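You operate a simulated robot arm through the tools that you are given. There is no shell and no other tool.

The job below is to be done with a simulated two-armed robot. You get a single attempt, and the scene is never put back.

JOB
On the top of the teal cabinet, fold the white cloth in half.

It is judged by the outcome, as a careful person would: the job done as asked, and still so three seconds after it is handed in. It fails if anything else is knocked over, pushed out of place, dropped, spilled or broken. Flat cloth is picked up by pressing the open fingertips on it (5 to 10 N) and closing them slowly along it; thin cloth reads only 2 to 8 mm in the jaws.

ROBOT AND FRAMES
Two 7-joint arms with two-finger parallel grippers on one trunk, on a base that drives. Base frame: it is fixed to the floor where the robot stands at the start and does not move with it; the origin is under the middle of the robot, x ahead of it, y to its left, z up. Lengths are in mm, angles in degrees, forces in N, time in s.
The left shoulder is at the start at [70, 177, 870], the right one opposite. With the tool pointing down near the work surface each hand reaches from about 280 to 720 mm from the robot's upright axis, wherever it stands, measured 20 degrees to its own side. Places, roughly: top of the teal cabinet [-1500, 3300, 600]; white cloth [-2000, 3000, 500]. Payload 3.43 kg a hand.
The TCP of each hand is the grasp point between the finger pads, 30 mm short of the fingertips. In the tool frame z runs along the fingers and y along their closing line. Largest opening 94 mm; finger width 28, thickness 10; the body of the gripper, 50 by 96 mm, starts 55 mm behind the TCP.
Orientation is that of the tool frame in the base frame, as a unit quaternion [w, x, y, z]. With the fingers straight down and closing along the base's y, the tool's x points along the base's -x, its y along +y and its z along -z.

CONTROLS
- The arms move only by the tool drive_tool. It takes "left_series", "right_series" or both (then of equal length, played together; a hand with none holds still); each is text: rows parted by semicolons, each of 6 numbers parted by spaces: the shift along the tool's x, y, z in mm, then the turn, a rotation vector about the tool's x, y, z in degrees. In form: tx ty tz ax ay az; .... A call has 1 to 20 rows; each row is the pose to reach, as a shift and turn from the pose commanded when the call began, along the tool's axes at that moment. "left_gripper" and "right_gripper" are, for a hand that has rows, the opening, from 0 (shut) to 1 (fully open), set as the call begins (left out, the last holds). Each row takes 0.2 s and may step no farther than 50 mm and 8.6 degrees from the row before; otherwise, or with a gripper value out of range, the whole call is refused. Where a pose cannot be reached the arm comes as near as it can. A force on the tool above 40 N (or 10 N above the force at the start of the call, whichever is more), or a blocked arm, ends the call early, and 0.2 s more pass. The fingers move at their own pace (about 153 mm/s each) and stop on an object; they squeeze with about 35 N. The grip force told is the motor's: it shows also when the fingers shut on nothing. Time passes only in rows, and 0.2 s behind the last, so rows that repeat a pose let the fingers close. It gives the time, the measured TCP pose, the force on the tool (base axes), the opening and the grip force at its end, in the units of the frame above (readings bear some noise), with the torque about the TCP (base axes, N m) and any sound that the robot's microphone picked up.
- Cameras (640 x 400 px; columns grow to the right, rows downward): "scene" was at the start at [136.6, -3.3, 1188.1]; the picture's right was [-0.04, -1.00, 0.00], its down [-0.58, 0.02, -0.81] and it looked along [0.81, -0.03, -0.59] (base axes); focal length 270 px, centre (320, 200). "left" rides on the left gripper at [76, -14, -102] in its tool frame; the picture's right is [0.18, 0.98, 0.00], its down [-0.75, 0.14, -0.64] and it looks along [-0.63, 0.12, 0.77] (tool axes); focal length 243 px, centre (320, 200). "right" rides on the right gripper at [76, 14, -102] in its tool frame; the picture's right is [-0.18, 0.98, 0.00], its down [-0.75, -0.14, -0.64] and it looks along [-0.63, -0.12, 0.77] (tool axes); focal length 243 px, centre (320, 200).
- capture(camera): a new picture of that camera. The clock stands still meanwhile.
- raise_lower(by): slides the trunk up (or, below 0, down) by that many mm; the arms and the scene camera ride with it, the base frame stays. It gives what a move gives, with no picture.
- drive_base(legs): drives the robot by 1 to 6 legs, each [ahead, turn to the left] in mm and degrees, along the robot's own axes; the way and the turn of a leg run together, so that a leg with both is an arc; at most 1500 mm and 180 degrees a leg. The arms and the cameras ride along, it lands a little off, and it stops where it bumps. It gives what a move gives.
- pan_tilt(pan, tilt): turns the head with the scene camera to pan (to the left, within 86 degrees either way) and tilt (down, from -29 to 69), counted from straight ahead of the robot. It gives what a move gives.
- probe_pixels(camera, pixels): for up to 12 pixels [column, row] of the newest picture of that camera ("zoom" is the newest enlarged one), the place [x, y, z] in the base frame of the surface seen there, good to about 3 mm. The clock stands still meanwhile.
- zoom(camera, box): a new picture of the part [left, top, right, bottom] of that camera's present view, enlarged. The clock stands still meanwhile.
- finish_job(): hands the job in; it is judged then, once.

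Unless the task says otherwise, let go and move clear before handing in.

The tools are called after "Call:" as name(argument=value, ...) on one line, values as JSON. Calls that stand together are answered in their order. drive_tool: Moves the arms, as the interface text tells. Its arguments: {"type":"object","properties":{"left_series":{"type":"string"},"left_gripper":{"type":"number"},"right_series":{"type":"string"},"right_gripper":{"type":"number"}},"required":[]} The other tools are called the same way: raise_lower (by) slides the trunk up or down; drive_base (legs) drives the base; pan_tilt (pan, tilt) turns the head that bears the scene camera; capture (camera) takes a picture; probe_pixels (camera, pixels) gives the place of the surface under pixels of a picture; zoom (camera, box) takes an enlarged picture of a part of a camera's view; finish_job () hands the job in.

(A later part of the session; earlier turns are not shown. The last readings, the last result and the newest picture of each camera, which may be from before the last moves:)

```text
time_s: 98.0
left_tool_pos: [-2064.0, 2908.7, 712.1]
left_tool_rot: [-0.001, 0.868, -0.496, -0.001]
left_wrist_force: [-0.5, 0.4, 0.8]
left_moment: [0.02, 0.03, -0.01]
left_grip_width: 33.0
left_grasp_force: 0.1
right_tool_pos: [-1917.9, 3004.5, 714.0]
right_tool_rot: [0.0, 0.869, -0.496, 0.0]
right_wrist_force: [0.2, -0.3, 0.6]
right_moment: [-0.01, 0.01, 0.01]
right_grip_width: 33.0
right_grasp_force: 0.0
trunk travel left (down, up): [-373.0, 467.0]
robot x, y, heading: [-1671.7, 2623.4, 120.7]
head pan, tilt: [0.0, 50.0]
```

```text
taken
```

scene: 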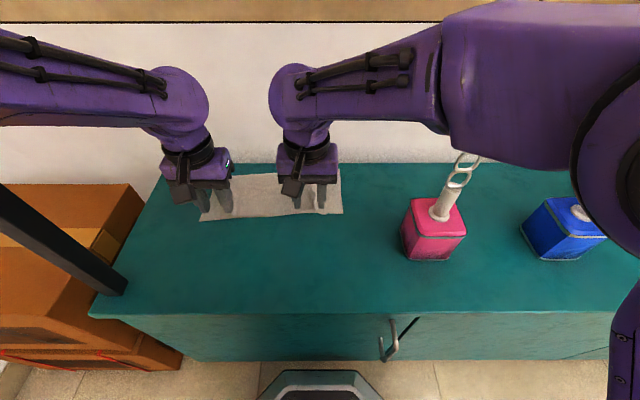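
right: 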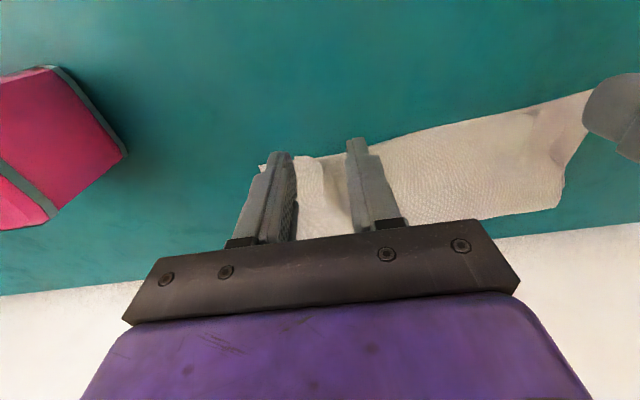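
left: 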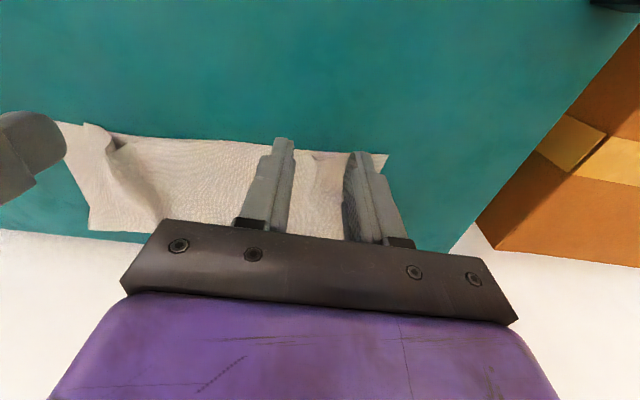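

The right pleat lies about 25-45 mm inside its top corner (-1913,3058). I set the right fingers astride it, opening 40 mm, just above the cloth.

Call:
drive_tool(right_series="-20 2 15 0 0 0; -40 4 30 0 0 0; -59 6 45 0 0 0; -59 6 60 0 0 0; -59 6 70 0 0 0; -59 6 70 0 0 0", right_gripper=0.45)

Call:
capture(camera="right")

Call:
zoom(camera="left", box=[40, 100, 420, 260])

```text
time_s: 99.4
left_tool_pos: [-2064.8, 2909.8, 711.8]
left_tool_rot: [-0.001, 0.869, -0.496, -0.001]
left_wrist_force: [0.3, 0.4, -0.1]
left_moment: [0.01, 0.0, -0.03]
left_grip_width: 32.8
left_grasp_force: 0.1
right_tool_pos: [-1952.7, 3062.3, 654.6]
right_tool_rot: [0.014, 0.862, -0.507, -0.009]
right_wrist_force: [0.2, -0.1, -0.6]
right_moment: [0.01, 0.0, 0.01]
right_grip_width: 42.2
right_grasp_force: 0.1
trunk travel left (down, up): [-373.0, 467.0]
robot x, y, heading: [-1671.2, 2622.1, 120.5]
head pan, tilt: [0.0, 50.0]
```

```text
taken
```

right: 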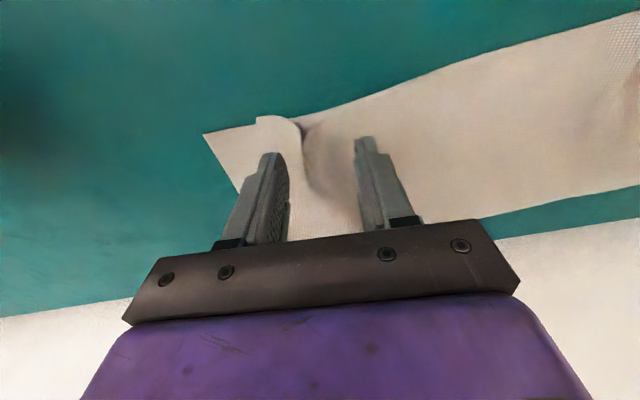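

```text
1.68 times, centred on (230, 180) of left
```

zoom: 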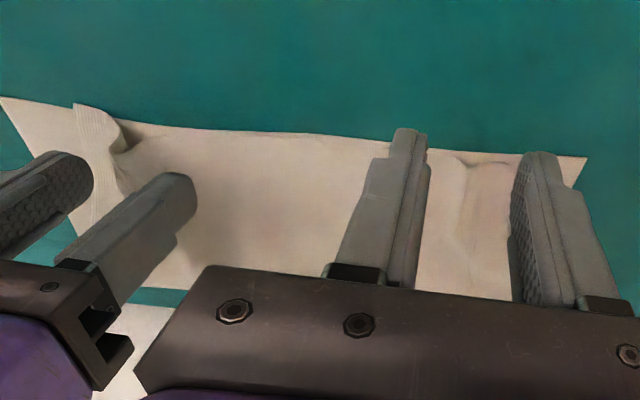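

The right hand again stopped short (z 655, slightly twisted). I repeat the hold to see whether it is merely slow to converge.

Call:
drive_tool(right_series="0 0 0 0 0 0; 0 0 0 0 0 0; 0 0 0 0 0 0; 0 0 0 0 0 0; 0 0 0 0 0 0")

Call:
capture(camera="scene")

```text
time_s: 100.6
left_tool_pos: [-2064.3, 2910.2, 712.0]
left_tool_rot: [-0.001, 0.868, -0.497, -0.001]
left_wrist_force: [0.4, -0.3, -0.2]
left_moment: [0.0, 0.01, -0.02]
left_grip_width: 32.8
left_grasp_force: 0.1
right_tool_pos: [-1950.8, 3061.6, 650.0]
right_tool_rot: [0.014, 0.862, -0.507, -0.007]
right_wrist_force: [0.3, -0.3, -0.2]
right_moment: [-0.01, -0.04, -0.02]
right_grip_width: 42.1
right_grasp_force: 0.0
trunk travel left (down, up): [-373.0, 467.0]
robot x, y, heading: [-1674.2, 2623.1, 120.5]
head pan, tilt: [0.0, 50.0]
```

```text
taken
```

scene: 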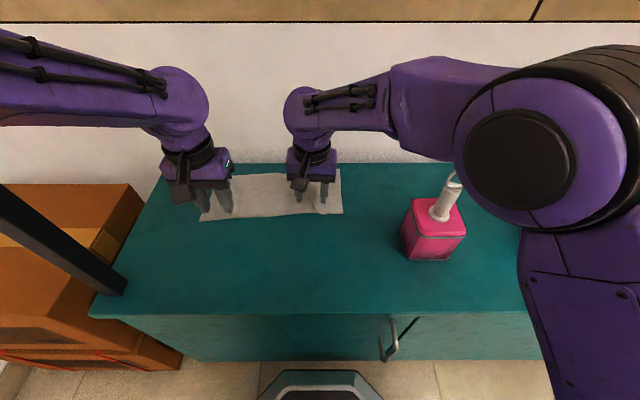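

It is converging slowly, so I hold longer.

Call:
drive_tool(right_series="0 0 0 0 0 0; 0 0 0 0 0 0; 0 0 0 0 0 0; 0 0 0 0 0 0; 0 0 0 0 0 0; 0 0 0 0 0 0; 0 0 0 0 0 0; 0 0 0 0 0 0; 0 0 0 0 0 0; 0 0 0 0 0 0; 0 0 0 0 0 0; 0 0 0 0 0 0")

Call:
probe_pixels(camera="scene", pixels=[[460, 165], [480, 200], [520, 220], [455, 185], [540, 150], [440, 200]])

```text
time_s: 103.2
left_tool_pos: [-2063.0, 2909.2, 712.8]
left_tool_rot: [0.0, 0.868, -0.497, -0.001]
left_wrist_force: [-0.5, 0.1, 0.6]
left_moment: [-0.01, -0.01, 0.01]
left_grip_width: 32.8
left_grasp_force: 0.1
right_tool_pos: [-1952.2, 3062.3, 653.5]
right_tool_rot: [0.014, 0.862, -0.506, -0.007]
right_wrist_force: [0.8, 0.7, -0.4]
right_moment: [-0.05, 0.0, -0.03]
right_grip_width: 42.0
right_grasp_force: 0.1
trunk travel left (down, up): [-373.0, 467.0]
robot x, y, heading: [-1671.6, 2623.9, 120.3]
head pan, tilt: [0.0, 50.0]
```

```text
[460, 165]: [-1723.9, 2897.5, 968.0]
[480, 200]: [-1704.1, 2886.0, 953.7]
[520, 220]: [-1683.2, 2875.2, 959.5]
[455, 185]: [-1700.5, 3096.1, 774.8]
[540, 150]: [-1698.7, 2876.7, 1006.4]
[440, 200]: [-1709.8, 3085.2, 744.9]
```

The right arm is at a joint limit when reaching across the centre line here. I retire the right hand upward and back and will use the left hand for both pleats.

Call:
drive_tool(right_series="0 0 -20 0 0 0; 0 0 -50 0 0 0; 15 -5 -80 0 0 0; 45 -15 -100 0 0 0; 80 -30 -115 0 0 0; 115 -50 -130 0 0 0; 140 -70 -140 0 0 0; 140 -70 -140 0 0 0")

Call:
capture(camera="scene")

Call:
capture(camera="left")

```text
time_s: 105.0
left_tool_pos: [-2064.9, 2909.1, 711.4]
left_tool_rot: [0.0, 0.868, -0.496, -0.001]
left_wrist_force: [0.3, -0.3, -0.7]
left_moment: [0.02, 0.02, 0.05]
left_grip_width: 32.8
left_grasp_force: 0.2
right_tool_pos: [-1822.3, 2966.6, 782.8]
right_tool_rot: [0.0, 0.869, -0.495, -0.001]
right_wrist_force: [0.7, 0.5, 1.0]
right_moment: [-0.02, 0.0, -0.02]
right_grip_width: 42.4
right_grasp_force: 0.1
trunk travel left (down, up): [-373.0, 467.0]
robot x, y, heading: [-1669.5, 2622.4, 120.5]
head pan, tilt: [0.0, 50.0]
```

```text
taken
```

scene: 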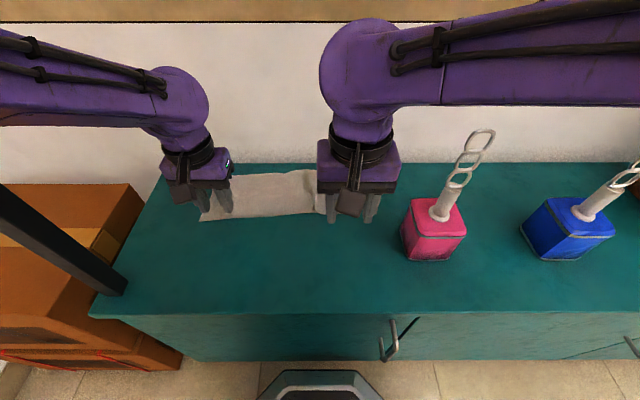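

```text
taken
```

left: 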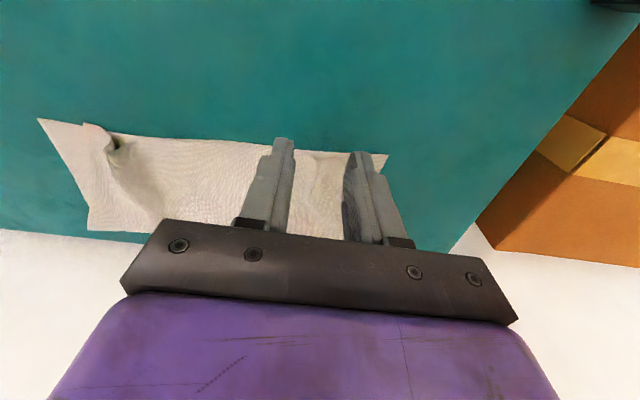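

Now I tuck the right hand further back and right, then send the left hand to the right-hand pleat.

Call:
drive_tool(right_series="20 -20 -15 0 0 0; 40 -40 -30 0 0 0; 55 -60 -40 0 0 0; 55 -60 -40 0 0 0")

Call:
drive_tool(left_series="0 -25 -5 0 0 0; 0 -50 -10 0 0 0; -8 -75 -10 0 0 0; -20 -100 -10 0 0 0; -35 -125 -10 0 0 0; -50 -145 -10 0 0 0; -60 -160 -10 0 0 0; -60 -160 -10 0 0 0", left_gripper=0.45)

Call:
capture(camera="left")

Call:
capture(camera="scene")

```text
time_s: 106.0
left_tool_pos: [-2065.0, 2910.1, 711.9]
left_tool_rot: [0.0, 0.868, -0.497, -0.001]
left_wrist_force: [-0.1, 0.9, 0.0]
left_moment: [0.03, 0.0, -0.01]
left_grip_width: 32.9
left_grasp_force: 0.1
right_tool_pos: [-1744.6, 2951.8, 824.0]
right_tool_rot: [0.0, 0.868, -0.496, -0.001]
right_wrist_force: [-0.9, 0.0, -0.5]
right_moment: [-0.01, -0.05, 0.02]
right_grip_width: 42.3
right_grasp_force: 0.0
trunk travel left (down, up): [-373.0, 467.0]
robot x, y, heading: [-1671.7, 2625.6, 120.7]
head pan, tilt: [0.0, 50.0]
```

```text
time_s: 107.8
left_tool_pos: [-1957.5, 3042.9, 723.0]
left_tool_rot: [-0.001, 0.868, -0.496, -0.001]
left_wrist_force: [0.7, -0.2, -0.5]
left_moment: [-0.02, 0.0, -0.01]
left_grip_width: 42.4
left_grasp_force: 0.0
right_tool_pos: [-1744.8, 2951.3, 824.6]
right_tool_rot: [-0.001, 0.869, -0.495, -0.001]
right_wrist_force: [0.3, 0.8, -0.1]
right_moment: [0.0, 0.0, 0.02]
right_grip_width: 42.5
right_grasp_force: 0.1
trunk travel left (down, up): [-373.0, 467.0]
robot x, y, heading: [-1671.0, 2624.3, 120.5]
head pan, tilt: [0.0, 50.0]
```

```text
taken
```

left: 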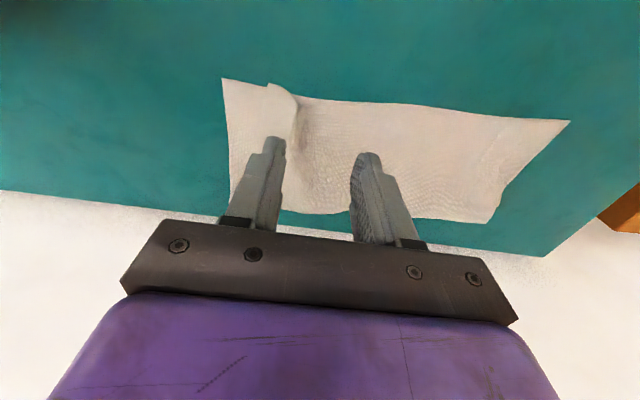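

```text
taken
```

scene: 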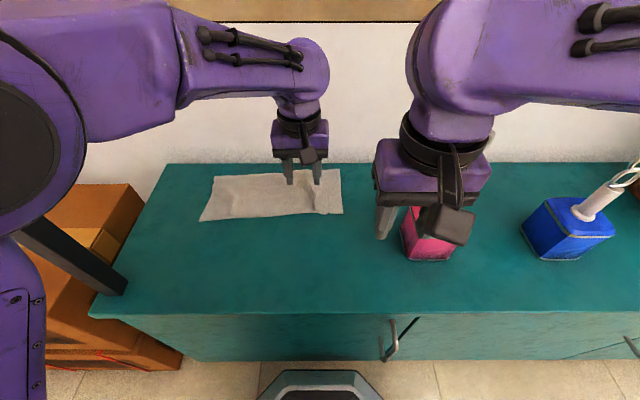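

Now the left camera sees the whole fold. I zoom and probe exact layout.

Call:
zoom(camera="left", box=[200, 60, 600, 260])

Call:
probe_pixels(camera="left", pixels=[[223, 80], [267, 85], [297, 100], [297, 130], [300, 165], [400, 105], [510, 120], [567, 123], [500, 190], [490, 220], [420, 217], [300, 212]])

Call:
zoom(camera="scene", box=[180, 150, 380, 240])

```text
1.60 times, centred on (400, 160) of left
```

zoom: 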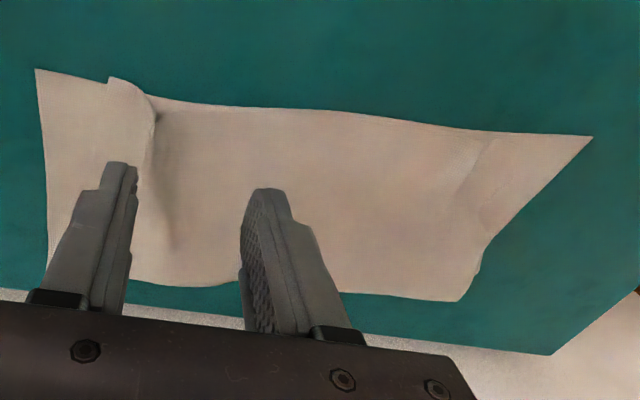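

```text
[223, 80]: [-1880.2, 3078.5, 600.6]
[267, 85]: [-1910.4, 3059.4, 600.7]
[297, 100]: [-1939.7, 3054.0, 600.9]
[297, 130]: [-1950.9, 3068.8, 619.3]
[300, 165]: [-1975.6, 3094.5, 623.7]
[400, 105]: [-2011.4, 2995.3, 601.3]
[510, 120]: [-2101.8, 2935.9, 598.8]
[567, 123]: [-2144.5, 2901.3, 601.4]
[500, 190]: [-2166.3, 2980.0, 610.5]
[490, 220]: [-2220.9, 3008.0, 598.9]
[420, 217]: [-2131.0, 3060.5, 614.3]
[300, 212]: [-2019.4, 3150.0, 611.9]
```

```text
3.20 times, centred on (280, 195) of scene
```

zoom: 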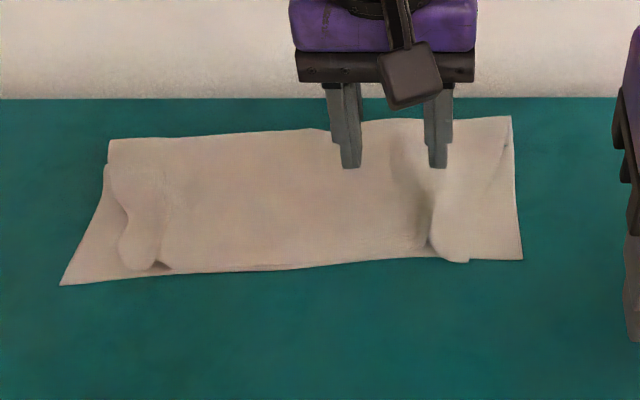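

The scene zoom shows a proper half fold with a pleat near each end and the top corners about 40 mm in. I lower the left fingers astride the right pleat.

Call:
drive_tool(left_series="-5 -10 20 0 0 0; -5 -10 45 0 0 0; -5 -10 65 0 0 0; -5 -10 80 0 0 0; -5 -10 84 0 0 0; -5 -10 84 0 0 0", left_gripper=0.45)

Call:
capture(camera="left")

```text
time_s: 109.2
left_tool_pos: [-1950.3, 3051.7, 637.8]
left_tool_rot: [-0.001, 0.868, -0.497, -0.001]
left_wrist_force: [-0.2, -0.3, 0.3]
left_moment: [0.04, 0.02, -0.01]
left_grip_width: 42.3
left_grasp_force: 0.1
right_tool_pos: [-1744.4, 2950.4, 824.8]
right_tool_rot: [0.0, 0.869, -0.495, -0.001]
right_wrist_force: [-0.5, 0.3, 0.0]
right_moment: [0.01, 0.0, 0.01]
right_grip_width: 42.3
right_grasp_force: 0.0
trunk travel left (down, up): [-373.0, 467.0]
robot x, y, heading: [-1668.6, 2625.5, 120.4]
head pan, tilt: [0.0, 50.0]
```

```text
taken
```

left: 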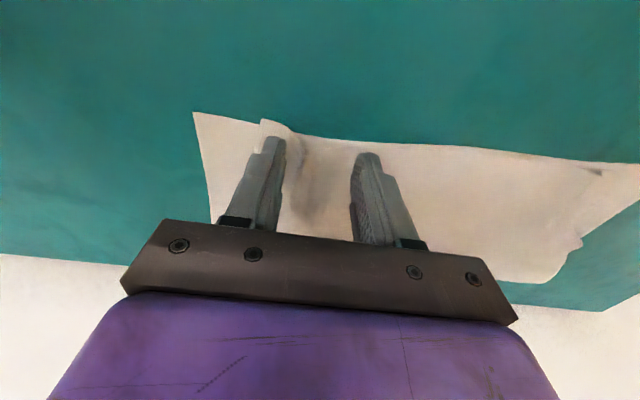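

The fingers straddle the pleat. I press down gently.

Call:
drive_tool(left_series="0 0 2 0 0 0; 0 0 4 0 0 0; 0 0 4.5 0 0 0; 0 0 4.5 0 0 0")

```text
time_s: 110.2
left_tool_pos: [-1950.6, 3050.9, 633.7]
left_tool_rot: [0.0, 0.868, -0.496, -0.001]
left_wrist_force: [0.7, -0.2, 0.4]
left_moment: [0.02, 0.05, 0.0]
left_grip_width: 42.3
left_grasp_force: 0.1
right_tool_pos: [-1742.6, 2952.0, 822.9]
right_tool_rot: [0.0, 0.868, -0.496, -0.001]
right_wrist_force: [0.8, -0.1, 0.0]
right_moment: [-0.04, -0.01, 0.0]
right_grip_width: 42.4
right_grasp_force: 0.1
trunk travel left (down, up): [-373.0, 467.0]
robot x, y, heading: [-1669.7, 2626.6, 120.1]
head pan, tilt: [0.0, 50.0]
```

Call:
drive_tool(left_series="0 0 0.7 0 0 0; 0 0 1.2 0 0 0; 0 0 1.2 0 0 0")

```text
time_s: 111.0
left_tool_pos: [-1950.2, 3052.5, 631.9]
left_tool_rot: [0.0, 0.868, -0.496, -0.001]
left_wrist_force: [0.3, -0.2, 3.0]
left_moment: [0.04, 0.01, 0.01]
left_grip_width: 42.0
left_grasp_force: 0.1
right_tool_pos: [-1744.6, 2952.3, 824.9]
right_tool_rot: [-0.001, 0.869, -0.495, 0.0]
right_wrist_force: [-0.7, -0.2, -0.7]
right_moment: [0.0, -0.01, -0.01]
right_grip_width: 42.1
right_grasp_force: 0.0
trunk travel left (down, up): [-373.0, 467.0]
robot x, y, heading: [-1670.0, 2626.5, 120.6]
head pan, tilt: [0.0, 50.0]
```

Contact at 3 N. I add a little press and then open in steps while moving the hand right at half that rate, so the inner finger holds and the outer finger draws the corner outward.

Call:
drive_tool(left_series="0 0 0.2 0 0 0; 0 0 0.2 0 0 0")

Call:
drive_tool(left_series="0 -2.4 0 0 0 0; 0 -4.7 0 0 0 0", left_gripper=0.55)

Call:
capture(camera="left")

```text
time_s: 111.6
left_tool_pos: [-1951.9, 3052.3, 633.1]
left_tool_rot: [0.0, 0.868, -0.496, 0.0]
left_wrist_force: [0.1, 0.8, 6.3]
left_moment: [0.02, 0.01, 0.0]
left_grip_width: 42.2
left_grasp_force: 0.0
right_tool_pos: [-1742.7, 2951.0, 824.8]
right_tool_rot: [-0.001, 0.869, -0.495, -0.001]
right_wrist_force: [-0.2, 0.1, 0.0]
right_moment: [-0.01, -0.02, -0.01]
right_grip_width: 42.4
right_grasp_force: 0.1
trunk travel left (down, up): [-373.0, 467.0]
robot x, y, heading: [-1674.0, 2623.0, 120.3]
head pan, tilt: [0.0, 50.0]
```

```text
time_s: 112.2
left_tool_pos: [-1946.6, 3054.9, 633.2]
left_tool_rot: [0.001, 0.868, -0.496, 0.0]
left_wrist_force: [-0.4, -0.4, 2.0]
left_moment: [-0.04, 0.05, 0.0]
left_grip_width: 51.5
left_grasp_force: 0.1
right_tool_pos: [-1743.5, 2951.2, 824.6]
right_tool_rot: [-0.001, 0.868, -0.496, -0.001]
right_wrist_force: [0.9, 0.4, 0.6]
right_moment: [-0.01, -0.01, 0.03]
right_grip_width: 42.3
right_grasp_force: 0.0
trunk travel left (down, up): [-373.0, 467.0]
robot x, y, heading: [-1672.7, 2624.1, 120.5]
head pan, tilt: [0.0, 50.0]
```

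```text
taken
```

left: 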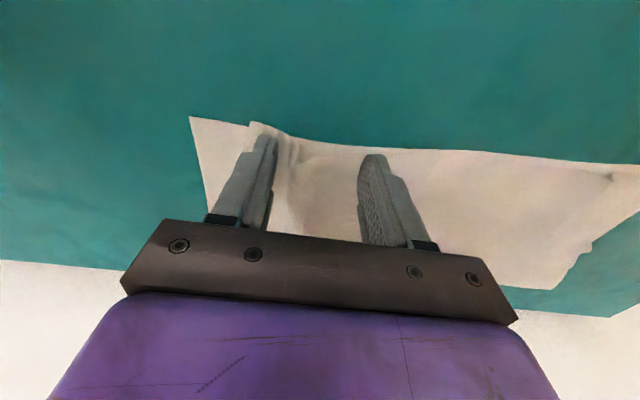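

It works: the top corner drew from 69 px to 59 px from the lower corner. Force fell to 2 N, so I press a little more and continue spreading.

Call:
drive_tool(left_series="0 0 0.3 0 0 0; 0 -2.4 0.3 0 0 0; 0 -4.7 0.3 0 0 0", left_gripper=0.65)

Call:
drive_tool(left_series="0 -2.4 0 0 0 0; 0 -4.7 0 0 0 0", left_gripper=0.75)

Call:
capture(camera="left")

```text
time_s: 113.0
left_tool_pos: [-1943.6, 3057.5, 632.7]
left_tool_rot: [-0.002, 0.869, -0.495, 0.001]
left_wrist_force: [-0.7, 0.2, -1.0]
left_moment: [-0.02, 0.0, 0.02]
left_grip_width: 61.2
left_grasp_force: 0.0
right_tool_pos: [-1743.1, 2951.7, 823.8]
right_tool_rot: [-0.001, 0.868, -0.496, -0.001]
right_wrist_force: [-0.6, 0.7, -0.9]
right_moment: [0.02, -0.01, 0.01]
right_grip_width: 42.1
right_grasp_force: 0.0
trunk travel left (down, up): [-373.0, 467.0]
robot x, y, heading: [-1672.8, 2622.3, 120.2]
head pan, tilt: [0.0, 50.0]
```

```text
time_s: 113.6
left_tool_pos: [-1940.0, 3059.4, 634.6]
left_tool_rot: [-0.005, 0.869, -0.495, 0.002]
left_wrist_force: [0.6, 0.7, -0.6]
left_moment: [0.02, 0.03, -0.02]
left_grip_width: 70.4
left_grasp_force: 0.1
right_tool_pos: [-1742.8, 2950.9, 824.8]
right_tool_rot: [-0.001, 0.868, -0.496, 0.0]
right_wrist_force: [0.0, 0.6, -0.2]
right_moment: [-0.01, 0.02, 0.03]
right_grip_width: 42.2
right_grasp_force: 0.1
trunk travel left (down, up): [-373.0, 467.0]
robot x, y, heading: [-1671.7, 2627.7, 120.6]
head pan, tilt: [0.0, 50.0]
```

```text
taken
```

left: 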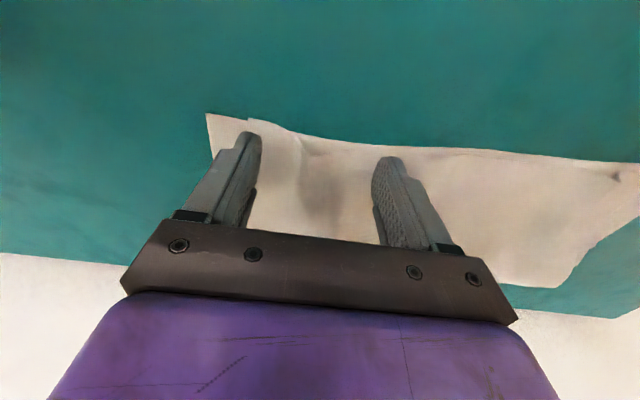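

The right pleat is mostly spread (gap now about 40 px), but the left arm reached its limit and lifted off. I raise it, then move to the left pleat, which is well within its reach.

Call:
drive_tool(left_series="0 0 -15 0 0 0; 0 0 -40 0 0 0; 0 0 -70 0 0 0; 10 20 -90 0 0 0; 20 50 -95 0 0 0; 30 85 -95 0 0 0; 35 105 -95 0 0 0; 35 105 -95 0 0 0")

Call:
capture(camera="left")

Call:
zoom(camera="scene", box=[180, 150, 380, 240])

```text
time_s: 115.4
left_tool_pos: [-2011.8, 2975.7, 726.9]
left_tool_rot: [0.0, 0.868, -0.497, -0.001]
left_wrist_force: [0.2, -1.0, -0.1]
left_moment: [0.0, -0.04, -0.03]
left_grip_width: 70.7
left_grasp_force: 0.0
right_tool_pos: [-1744.1, 2951.7, 824.5]
right_tool_rot: [0.0, 0.868, -0.496, -0.001]
right_wrist_force: [-0.4, 0.3, -0.2]
right_moment: [0.05, 0.0, 0.01]
right_grip_width: 42.2
right_grasp_force: 0.1
trunk travel left (down, up): [-373.0, 467.0]
robot x, y, heading: [-1673.4, 2627.2, 120.5]
head pan, tilt: [0.0, 50.0]
```

```text
taken
```

left: 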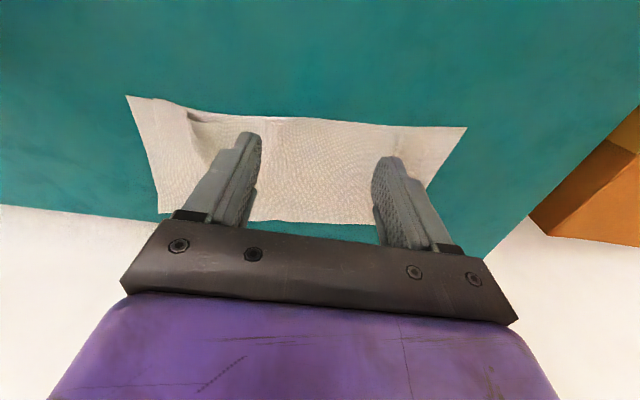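

```text
3.20 times, centred on (280, 195) of scene
```

zoom: 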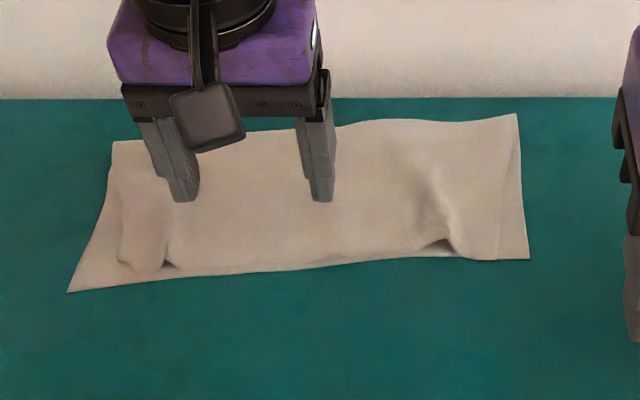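

The right side improved clearly: its top corner is now about 20 mm from the lower corner. I probe the left pleat's features in this zoom.

Call:
probe_pixels(camera="zoom", pixels=[[70, 290], [119, 262], [135, 272], [170, 267], [165, 250], [118, 220], [145, 245], [200, 270], [498, 257], [528, 257], [445, 245], [115, 145]])

```text
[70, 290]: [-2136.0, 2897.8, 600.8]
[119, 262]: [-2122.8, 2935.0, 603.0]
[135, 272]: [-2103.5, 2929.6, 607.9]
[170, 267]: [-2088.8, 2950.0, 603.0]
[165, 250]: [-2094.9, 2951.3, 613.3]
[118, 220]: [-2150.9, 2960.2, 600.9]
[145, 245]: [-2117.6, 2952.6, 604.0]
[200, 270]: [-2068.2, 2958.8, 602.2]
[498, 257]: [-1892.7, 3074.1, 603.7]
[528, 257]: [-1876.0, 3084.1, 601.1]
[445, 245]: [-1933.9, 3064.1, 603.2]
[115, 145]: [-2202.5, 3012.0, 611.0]
```

The right top corner is 20 mm from the lower one; the left one about 40 mm inside and 13 mm back, with the pleat 27 mm further in. I set the left fingers astride the left pleat.

Call:
drive_tool(left_series="-10 25 0 0 0 0; -22 50 0 0 0 0; -33 74 10 0 0 0; -33 74 35 0 0 0; -33 74 60 0 0 0; -33 74 80 0 0 0; -33 74 89 0 0 0; -33 74 89 0 0 0", left_gripper=0.45)

Call:
capture(camera="left")

```text
time_s: 117.2
left_tool_pos: [-2091.0, 2965.8, 638.0]
left_tool_rot: [0.0, 0.868, -0.496, 0.0]
left_wrist_force: [-0.2, -0.1, -0.1]
left_moment: [0.06, 0.0, 0.01]
left_grip_width: 42.4
left_grasp_force: 0.0
right_tool_pos: [-1744.2, 2951.0, 823.6]
right_tool_rot: [-0.001, 0.869, -0.495, -0.001]
right_wrist_force: [0.0, -0.8, 0.3]
right_moment: [0.02, -0.01, 0.01]
right_grip_width: 42.2
right_grasp_force: 0.1
trunk travel left (down, up): [-373.0, 467.0]
robot x, y, heading: [-1667.0, 2625.9, 120.1]
head pan, tilt: [0.0, 50.0]
```

```text
taken
```

left: 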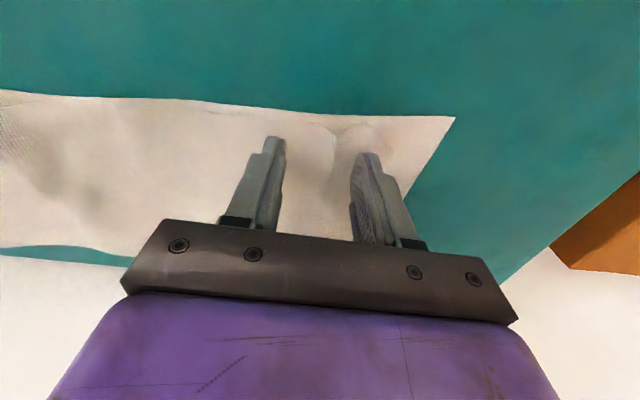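

The outer finger is on the flap beyond the pleat (ridge at (338,140)). I press down.

Call:
drive_tool(left_series="0 0 2 0 0 0; 0 0 4 0 0 0; 0 0 5.3 0 0 0; 0 0 5.3 0 0 0")

```text
time_s: 118.2
left_tool_pos: [-2091.8, 2966.4, 633.1]
left_tool_rot: [0.0, 0.868, -0.496, -0.001]
left_wrist_force: [0.4, 0.3, 1.1]
left_moment: [-0.05, -0.02, 0.03]
left_grip_width: 42.2
left_grasp_force: 0.0
right_tool_pos: [-1743.7, 2952.4, 824.8]
right_tool_rot: [-0.001, 0.869, -0.495, -0.001]
right_wrist_force: [-0.6, 0.3, 0.1]
right_moment: [0.02, 0.04, -0.02]
right_grip_width: 42.4
right_grasp_force: 0.0
trunk travel left (down, up): [-373.0, 467.0]
robot x, y, heading: [-1667.9, 2621.5, 120.4]
head pan, tilt: [0.0, 50.0]
```

Call:
drive_tool(left_series="0 0 0.5 0 0 0; 0 0 0.5 0 0 0")

```text
time_s: 118.8
left_tool_pos: [-2092.4, 2965.2, 632.0]
left_tool_rot: [0.0, 0.868, -0.496, -0.001]
left_wrist_force: [-0.2, 0.5, 4.3]
left_moment: [-0.07, 0.07, 0.0]
left_grip_width: 42.4
left_grasp_force: 0.1
right_tool_pos: [-1743.2, 2951.5, 824.2]
right_tool_rot: [-0.001, 0.869, -0.495, -0.001]
right_wrist_force: [-0.4, -0.4, -0.9]
right_moment: [0.02, 0.02, -0.03]
right_grip_width: 42.3
right_grasp_force: 0.0
trunk travel left (down, up): [-373.0, 467.0]
robot x, y, heading: [-1667.9, 2624.1, 120.3]
head pan, tilt: [0.0, 50.0]
```

Contact 4 N; a touch more press, then spread to the left in steps.

Call:
drive_tool(left_series="0 0 0.2 0 0 0; 1 2.4 0.2 0 0 0; 2 4.7 0.2 0 0 0", left_gripper=0.55)

Call:
drive_tool(left_series="1 2.4 0.1 0 0 0; 2 4.7 0.2 0 0 0", left_gripper=0.65)

Call:
capture(camera="left")

```text
time_s: 119.6
left_tool_pos: [-2093.7, 2961.7, 631.6]
left_tool_rot: [-0.001, 0.868, -0.496, 0.0]
left_wrist_force: [1.0, 0.0, 3.3]
left_moment: [0.03, 0.02, 0.01]
left_grip_width: 51.0
left_grasp_force: 0.0
right_tool_pos: [-1744.0, 2951.0, 824.7]
right_tool_rot: [0.0, 0.868, -0.496, 0.0]
right_wrist_force: [0.5, -0.7, 0.0]
right_moment: [-0.01, 0.01, -0.04]
right_grip_width: 42.5
right_grasp_force: 0.1
trunk travel left (down, up): [-373.0, 467.0]
robot x, y, heading: [-1671.1, 2623.6, 120.4]
head pan, tilt: [0.0, 50.0]
```

```text
time_s: 120.2
left_tool_pos: [-2097.5, 2959.0, 632.7]
left_tool_rot: [0.0, 0.868, -0.497, -0.001]
left_wrist_force: [1.4, 0.4, 3.7]
left_moment: [-0.01, -0.01, 0.05]
left_grip_width: 60.1
left_grasp_force: 0.0
right_tool_pos: [-1743.6, 2951.6, 824.7]
right_tool_rot: [-0.001, 0.869, -0.495, -0.001]
right_wrist_force: [-0.5, -0.7, 0.1]
right_moment: [0.01, 0.01, 0.0]
right_grip_width: 42.2
right_grasp_force: 0.1
trunk travel left (down, up): [-373.0, 467.0]
robot x, y, heading: [-1671.0, 2625.8, 120.6]
head pan, tilt: [0.0, 50.0]
```

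```text
taken
```

left: 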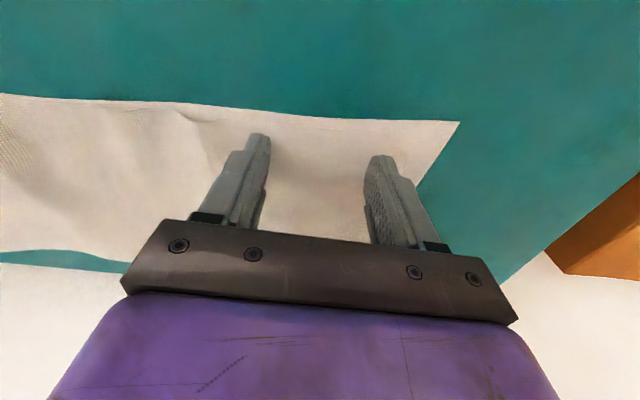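

The pleat between the fingers has flattened. I zoom to see the layer edges there before going on.

Call:
zoom(camera="left", box=[220, 90, 480, 250])

Call:
zoom(camera="scene", box=[180, 150, 380, 240])

```text
2.46 times, centred on (350, 170) of left
```

zoom: 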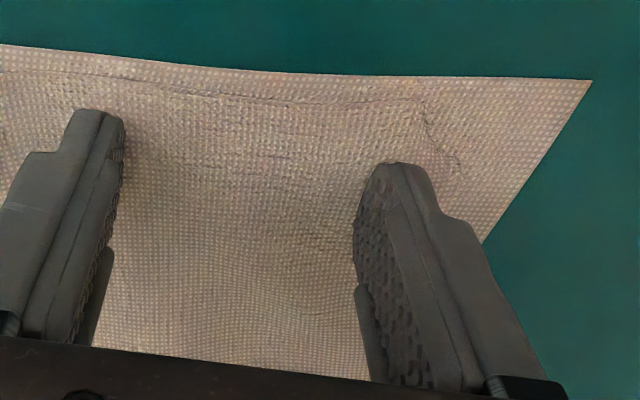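

```text
3.20 times, centred on (280, 195) of scene
```

zoom: 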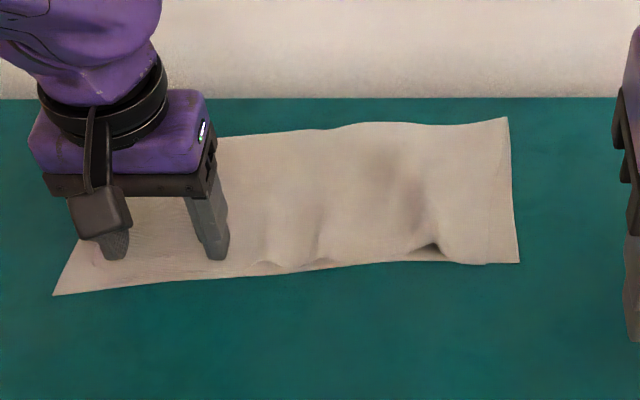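

The left pleat moved inward and the whole cloth slid about 10 mm left instead, so the lower layer needs anchoring. I lift the left a little and bring the right hand, jaws nearly shut, to hold down the right end of the cloth.

Call:
drive_tool(left_series="0 0 -5 0 0 0; 0 0 -15 0 0 0; 0 0 -25 0 0 0; 0 0 -25 0 0 0; 0 0 -25 0 0 0; 0 0 -25 0 0 0; 0 0 -25 0 0 0; 0 0 -25 0 0 0; 0 0 -25 0 0 0; 0 0 -25 0 0 0; 0 0 -25 0 0 0; 0 0 -25 0 0 0", right_series="-20 8 25 0 0 0; -40 16 50 0 0 0; -70 27 70 0 0 0; -105 40 85 0 0 0; -140 52 95 0 0 0; -172 63 105 0 0 0; -195 71 113 0 0 0; -201 72 130 0 0 0; -201 72 150 0 0 0; -201 72 168 0 0 0; -201 72 180 0 0 0; -201 72 180 0 0 0", right_gripper=0.25)

Call:
capture(camera="right")

Call:
capture(camera="left")

Call:
zoom(camera="scene", box=[180, 150, 380, 240])

```text
time_s: 122.8
left_tool_pos: [-2099.7, 2959.0, 656.5]
left_tool_rot: [-0.001, 0.868, -0.496, -0.001]
left_wrist_force: [-0.5, 0.5, -0.6]
left_moment: [0.0, -0.01, 0.0]
left_grip_width: 61.1
left_grasp_force: 0.0
right_tool_pos: [-1907.7, 3087.9, 643.7]
right_tool_rot: [-0.001, 0.869, -0.495, -0.001]
right_wrist_force: [-0.5, -0.1, 0.1]
right_moment: [0.0, -0.01, -0.02]
right_grip_width: 23.7
right_grasp_force: 0.1
trunk travel left (down, up): [-373.0, 467.0]
robot x, y, heading: [-1668.1, 2624.8, 120.4]
head pan, tilt: [0.0, 50.0]
```

```text
taken
```

right: 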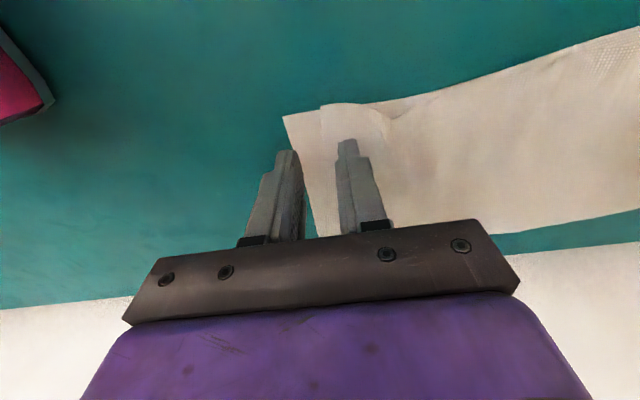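

```text
taken
```

left: 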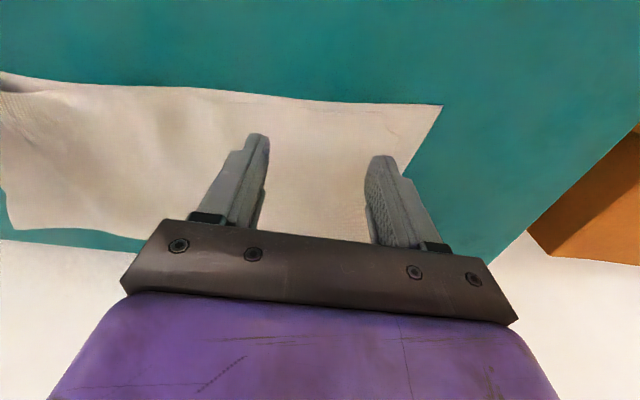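

```text
3.20 times, centred on (280, 195) of scene
```

zoom: 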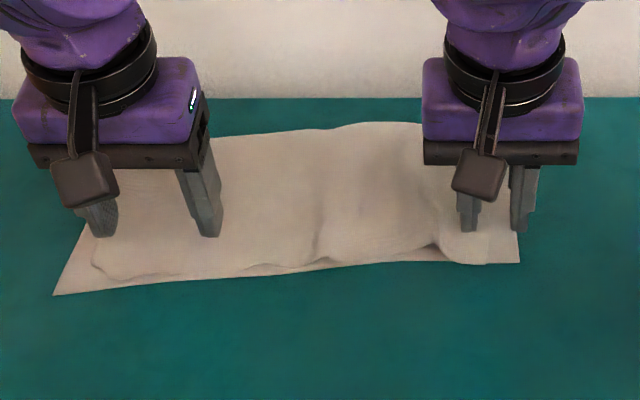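

The right hand reached its place; the left pleat's slack has spread toward the middle. I probe the left top corner and shift the right hand 12 mm left so both its tips rest on cloth.

Call:
probe_pixels(camera="zoom", pixels=[[56, 292], [95, 263], [110, 275], [95, 245], [150, 277], [250, 268], [320, 250], [330, 262], [440, 240], [485, 262], [518, 260], [140, 255]])

Call:
drive_tool(right_series="0 6 0 0 0 0; 0 12 2 0 0 0; 0 12 7 0 0 0; 0 12 9 0 0 0; 0 12 9 0 0 0")

```text
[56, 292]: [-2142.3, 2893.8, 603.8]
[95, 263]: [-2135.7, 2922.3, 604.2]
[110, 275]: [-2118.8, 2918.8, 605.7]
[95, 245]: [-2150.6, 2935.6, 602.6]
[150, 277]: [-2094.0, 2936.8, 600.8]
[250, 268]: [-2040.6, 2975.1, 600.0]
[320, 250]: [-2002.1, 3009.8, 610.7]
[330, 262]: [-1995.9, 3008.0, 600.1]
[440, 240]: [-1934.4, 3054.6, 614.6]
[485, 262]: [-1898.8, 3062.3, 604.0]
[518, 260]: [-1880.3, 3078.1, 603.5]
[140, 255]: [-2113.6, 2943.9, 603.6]
```

```text
time_s: 124.0
left_tool_pos: [-2098.4, 2958.3, 655.6]
left_tool_rot: [0.0, 0.869, -0.496, 0.0]
left_wrist_force: [-0.3, 0.0, 1.1]
left_moment: [-0.01, -0.01, -0.01]
left_grip_width: 61.4
left_grasp_force: 0.0
right_tool_pos: [-1917.9, 3082.1, 634.6]
right_tool_rot: [-0.002, 0.868, -0.496, -0.001]
right_wrist_force: [-0.3, 0.3, 0.3]
right_moment: [-0.03, 0.02, 0.02]
right_grip_width: 23.5
right_grasp_force: 0.1
trunk travel left (down, up): [-373.0, 467.0]
robot x, y, heading: [-1674.0, 2626.6, 120.5]
head pan, tilt: [0.0, 50.0]
```

The left top corner is now 24 mm inside and 12 mm back, so it did improve. I press the right hand down as anchor.

Call:
drive_tool(right_series="0 0 1 0 0 0; 0 0 2 0 0 0; 0 0 2 0 0 0")

```text
time_s: 124.8
left_tool_pos: [-2097.7, 2959.7, 656.3]
left_tool_rot: [0.0, 0.868, -0.497, -0.001]
left_wrist_force: [-0.6, 0.4, 0.2]
left_moment: [0.0, 0.01, 0.0]
left_grip_width: 60.8
left_grasp_force: 0.1
right_tool_pos: [-1917.5, 3081.2, 631.8]
right_tool_rot: [0.0, 0.869, -0.496, -0.001]
right_wrist_force: [-0.3, -0.4, 1.3]
right_moment: [0.01, 0.03, 0.01]
right_grip_width: 23.6
right_grasp_force: 0.0
trunk travel left (down, up): [-373.0, 467.0]
robot x, y, heading: [-1671.9, 2625.4, 120.2]
head pan, tilt: [0.0, 50.0]
```

Call:
drive_tool(left_series="0 6 5 0 0 0; 0 12 12 0 0 0; 0 12 19 0 0 0; 0 12 22 0 0 0; 0 12 22 0 0 0", right_series="0 0 0.3 0 0 0; 0 0 0.5 0 0 0; 0 0 0.5 0 0 0; 0 0 0.5 0 0 0; 0 0 0.5 0 0 0", left_gripper=0.45)

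```text
time_s: 126.0
left_tool_pos: [-2108.6, 2952.9, 635.2]
left_tool_rot: [0.0, 0.868, -0.496, 0.0]
left_wrist_force: [-0.4, -0.1, -0.8]
left_moment: [-0.02, -0.02, -0.03]
left_grip_width: 42.4
left_grasp_force: 0.0
right_tool_pos: [-1916.8, 3081.6, 632.5]
right_tool_rot: [0.0, 0.869, -0.496, -0.001]
right_wrist_force: [-0.7, -0.1, 1.9]
right_moment: [-0.04, 0.03, -0.01]
right_grip_width: 23.5
right_grasp_force: 0.1
trunk travel left (down, up): [-373.0, 467.0]
robot x, y, heading: [-1675.2, 2621.5, 120.6]
head pan, tilt: [0.0, 50.0]
```

The anchor is at 2 N and the left is just above the cloth. I press both a bit more.

Call:
drive_tool(left_series="0 0 1 0 0 0; 0 0 1.8 0 0 0; 0 0 1.8 0 0 0", right_series="0 0 0.3 0 0 0; 0 0 0.5 0 0 0; 0 0 0.5 0 0 0")

```text
time_s: 126.8
left_tool_pos: [-2107.8, 2950.7, 632.7]
left_tool_rot: [-0.001, 0.868, -0.496, -0.001]
left_wrist_force: [-0.3, 0.2, 0.1]
left_moment: [-0.02, -0.02, -0.03]
left_grip_width: 42.3
left_grasp_force: 0.1
right_tool_pos: [-1917.7, 3082.0, 632.3]
right_tool_rot: [-0.001, 0.868, -0.496, -0.001]
right_wrist_force: [-0.2, -0.9, 2.0]
right_moment: [0.03, 0.04, -0.02]
right_grip_width: 23.4
right_grasp_force: 0.4
trunk travel left (down, up): [-373.0, 467.0]
robot x, y, heading: [-1671.7, 2626.0, 120.6]
head pan, tilt: [0.0, 50.0]
```

Call:
drive_tool(left_series="0 0 0.5 0 0 0; 0 0 0.8 0 0 0; 0 0 0.8 0 0 0", right_series="0 0 0.3 0 0 0; 0 0 0.6 0 0 0; 0 0 0.6 0 0 0")

```text
time_s: 127.6
left_tool_pos: [-2108.2, 2951.2, 631.8]
left_tool_rot: [0.0, 0.867, -0.497, -0.001]
left_wrist_force: [-0.6, 0.8, 1.5]
left_moment: [-0.01, 0.02, -0.03]
left_grip_width: 42.4
left_grasp_force: 0.0
right_tool_pos: [-1917.4, 3081.8, 631.9]
right_tool_rot: [-0.001, 0.868, -0.497, -0.001]
right_wrist_force: [-0.7, 0.1, 6.9]
right_moment: [-0.02, 0.06, 0.01]
right_grip_width: 23.4
right_grasp_force: 0.1
trunk travel left (down, up): [-373.0, 467.0]
robot x, y, heading: [-1671.4, 2626.6, 120.4]
head pan, tilt: [0.0, 50.0]
```

The anchor holds 7 N. I press the left to about 5 N and draw it 20 mm left and 8 mm toward me.

Call:
drive_tool(left_series="0 0 0.3 0 0 0; 1 3 0.3 0 0 0; 2 6 0.3 0 0 0; 3 9 0.3 0 0 0; 4 12 0.3 0 0 0; 4 12 0.3 0 0 0")

Call:
zoom(camera="scene", box=[180, 150, 380, 240])

Call:
zoom(camera="left", box=[180, 70, 500, 250])

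```text
time_s: 129.0
left_tool_pos: [-2116.5, 2942.0, 632.5]
left_tool_rot: [0.0, 0.868, -0.496, 0.0]
left_wrist_force: [2.4, 1.9, 4.0]
left_moment: [0.0, 0.0, 0.02]
left_grip_width: 41.9
left_grasp_force: 0.0
right_tool_pos: [-1917.5, 3081.9, 632.1]
right_tool_rot: [-0.001, 0.869, -0.496, -0.002]
right_wrist_force: [-1.5, 1.1, 7.4]
right_moment: [-0.05, 0.1, -0.03]
right_grip_width: 23.5
right_grasp_force: 0.0
trunk travel left (down, up): [-373.0, 467.0]
robot x, y, heading: [-1671.6, 2626.3, 120.4]
head pan, tilt: [0.0, 50.0]
```

```text
3.20 times, centred on (280, 195) of scene
```

zoom: 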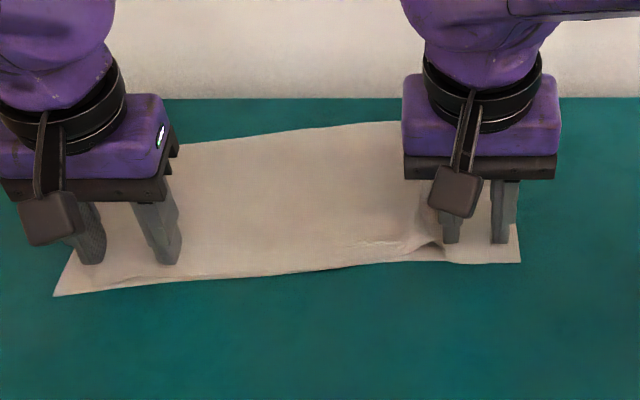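

```text
2.00 times, centred on (340, 160) of left
```

zoom: 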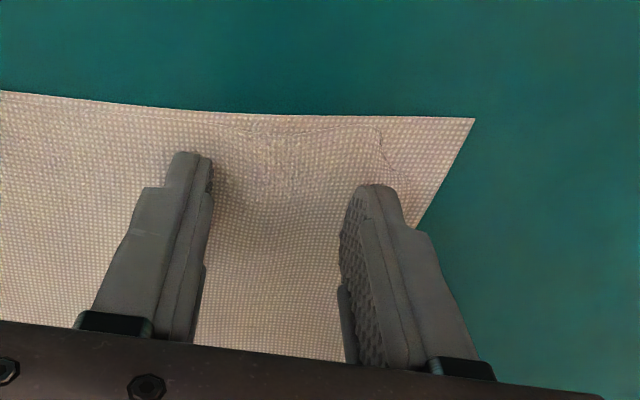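

The middle slack was drawn out to the left. I continue the same pull another 14 mm.

Call:
drive_tool(left_series="1 4 0.1 0 0 0; 2 7 0.1 0 0 0; 3 11 0.1 0 0 0; 4 14 0.1 0 0 0; 4 14 0.1 0 0 0")

Call:
zoom(camera="scene", box=[180, 150, 380, 240])

Call:
capture(camera="left")

Call:
zoom(camera="left", box=[180, 70, 500, 250])

```text
time_s: 130.2
left_tool_pos: [-2126.3, 2932.3, 632.3]
left_tool_rot: [0.0, 0.868, -0.497, -0.002]
left_wrist_force: [3.2, 1.5, 6.9]
left_moment: [0.0, 0.0, 0.02]
left_grip_width: 41.4
left_grasp_force: 0.1
right_tool_pos: [-1916.7, 3080.4, 631.1]
right_tool_rot: [-0.001, 0.869, -0.495, -0.002]
right_wrist_force: [-2.1, 0.6, 7.8]
right_moment: [-0.07, 0.09, 0.01]
right_grip_width: 23.8
right_grasp_force: 0.2
trunk travel left (down, up): [-373.0, 467.0]
robot x, y, heading: [-1671.4, 2622.9, 120.3]
head pan, tilt: [0.0, 50.0]
```

```text
3.20 times, centred on (280, 195) of scene
```

zoom: 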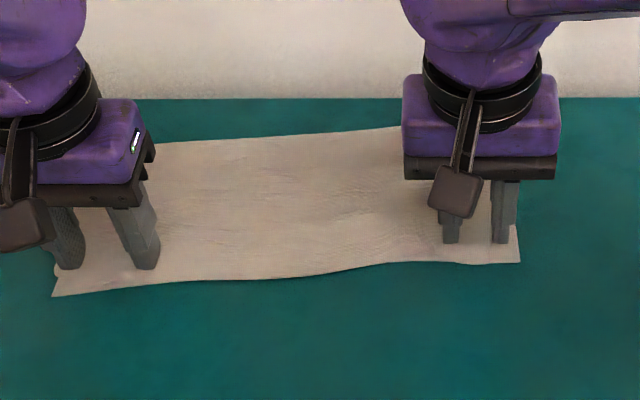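

```text
taken
```

left: 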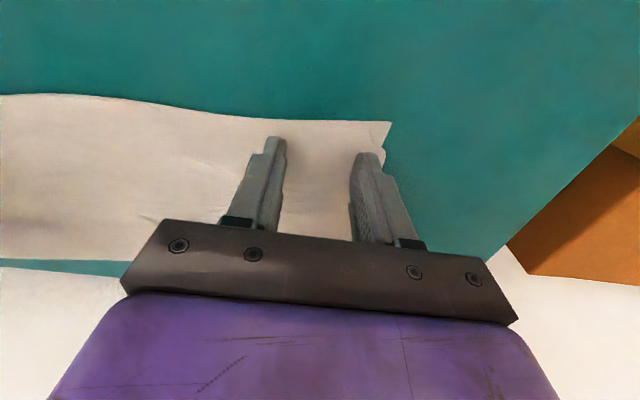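

```text
2.00 times, centred on (340, 160) of left
```

zoom: 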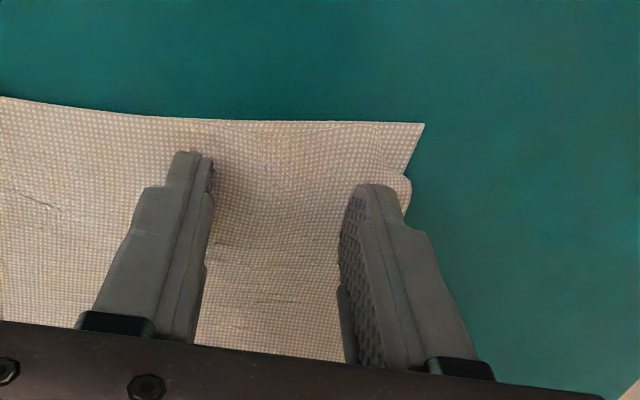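

Now the layers nearly coincide at the left corner and the pleats are gone. I lift both hands straight up and away.

Call:
drive_tool(left_series="0 0 -5 0 0 0; 0 0 -20 0 0 0; 0 0 -45 0 0 0; 5 0 -75 0 0 0; 20 0 -105 0 0 0; 45 -5 -125 0 0 0; 75 -10 -140 0 0 0; 100 -15 -150 0 0 0; 100 -15 -150 0 0 0", right_series="0 0 -5 0 0 0; 0 0 -20 0 0 0; 0 0 -45 0 0 0; 5 0 -75 0 0 0; 30 -5 -105 0 0 0; 65 -15 -125 0 0 0; 105 -30 -140 0 0 0; 140 -45 -150 0 0 0; 140 -45 -150 0 0 0")

Call:
capture(camera="scene")

Call:
zoom(camera="scene", box=[180, 150, 380, 240])

Call:
capture(camera="left")

Call:
capture(camera="right")

```text
time_s: 132.2
left_tool_pos: [-2060.9, 2854.2, 781.6]
left_tool_rot: [0.0, 0.868, -0.497, -0.001]
left_wrist_force: [-0.5, -0.2, -0.1]
left_moment: [-0.01, 0.04, -0.05]
left_grip_width: 41.9
left_grasp_force: 0.0
right_tool_pos: [-1807.7, 2983.3, 779.2]
right_tool_rot: [0.0, 0.868, -0.496, -0.001]
right_wrist_force: [-0.7, 0.2, -0.2]
right_moment: [-0.04, 0.02, 0.01]
right_grip_width: 23.7
right_grasp_force: 0.0
trunk travel left (down, up): [-373.0, 467.0]
robot x, y, heading: [-1672.5, 2627.3, 120.6]
head pan, tilt: [0.0, 50.0]
```

```text
taken
```

scene: 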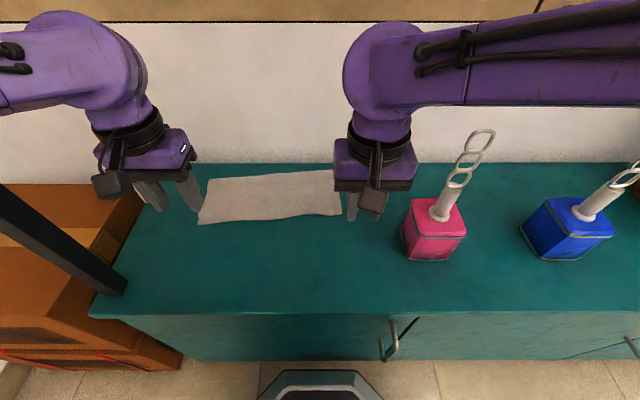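

```text
3.20 times, centred on (280, 195) of scene
```

zoom: 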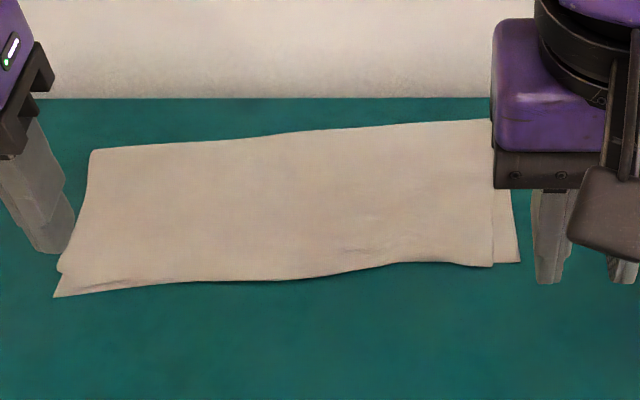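

```text
taken
```

left: 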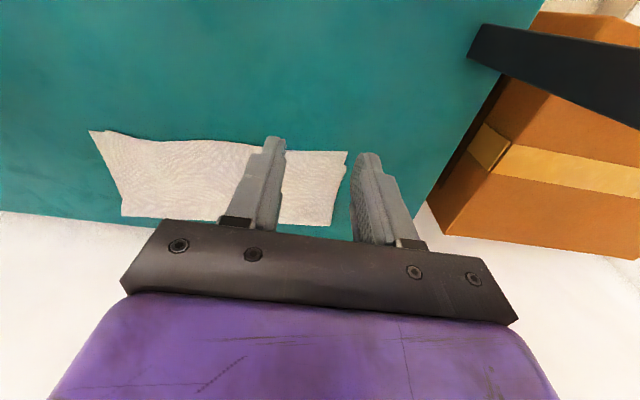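

```text
taken
```

right: 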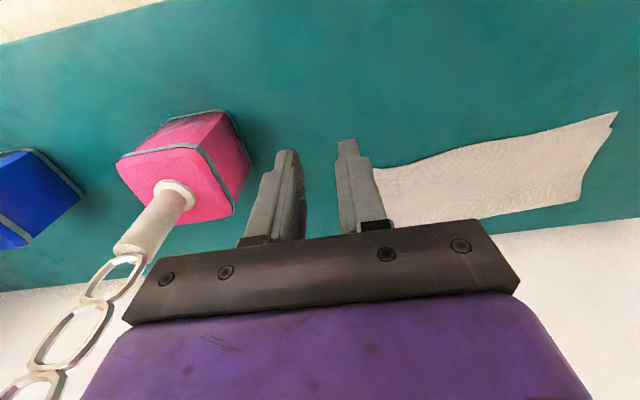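

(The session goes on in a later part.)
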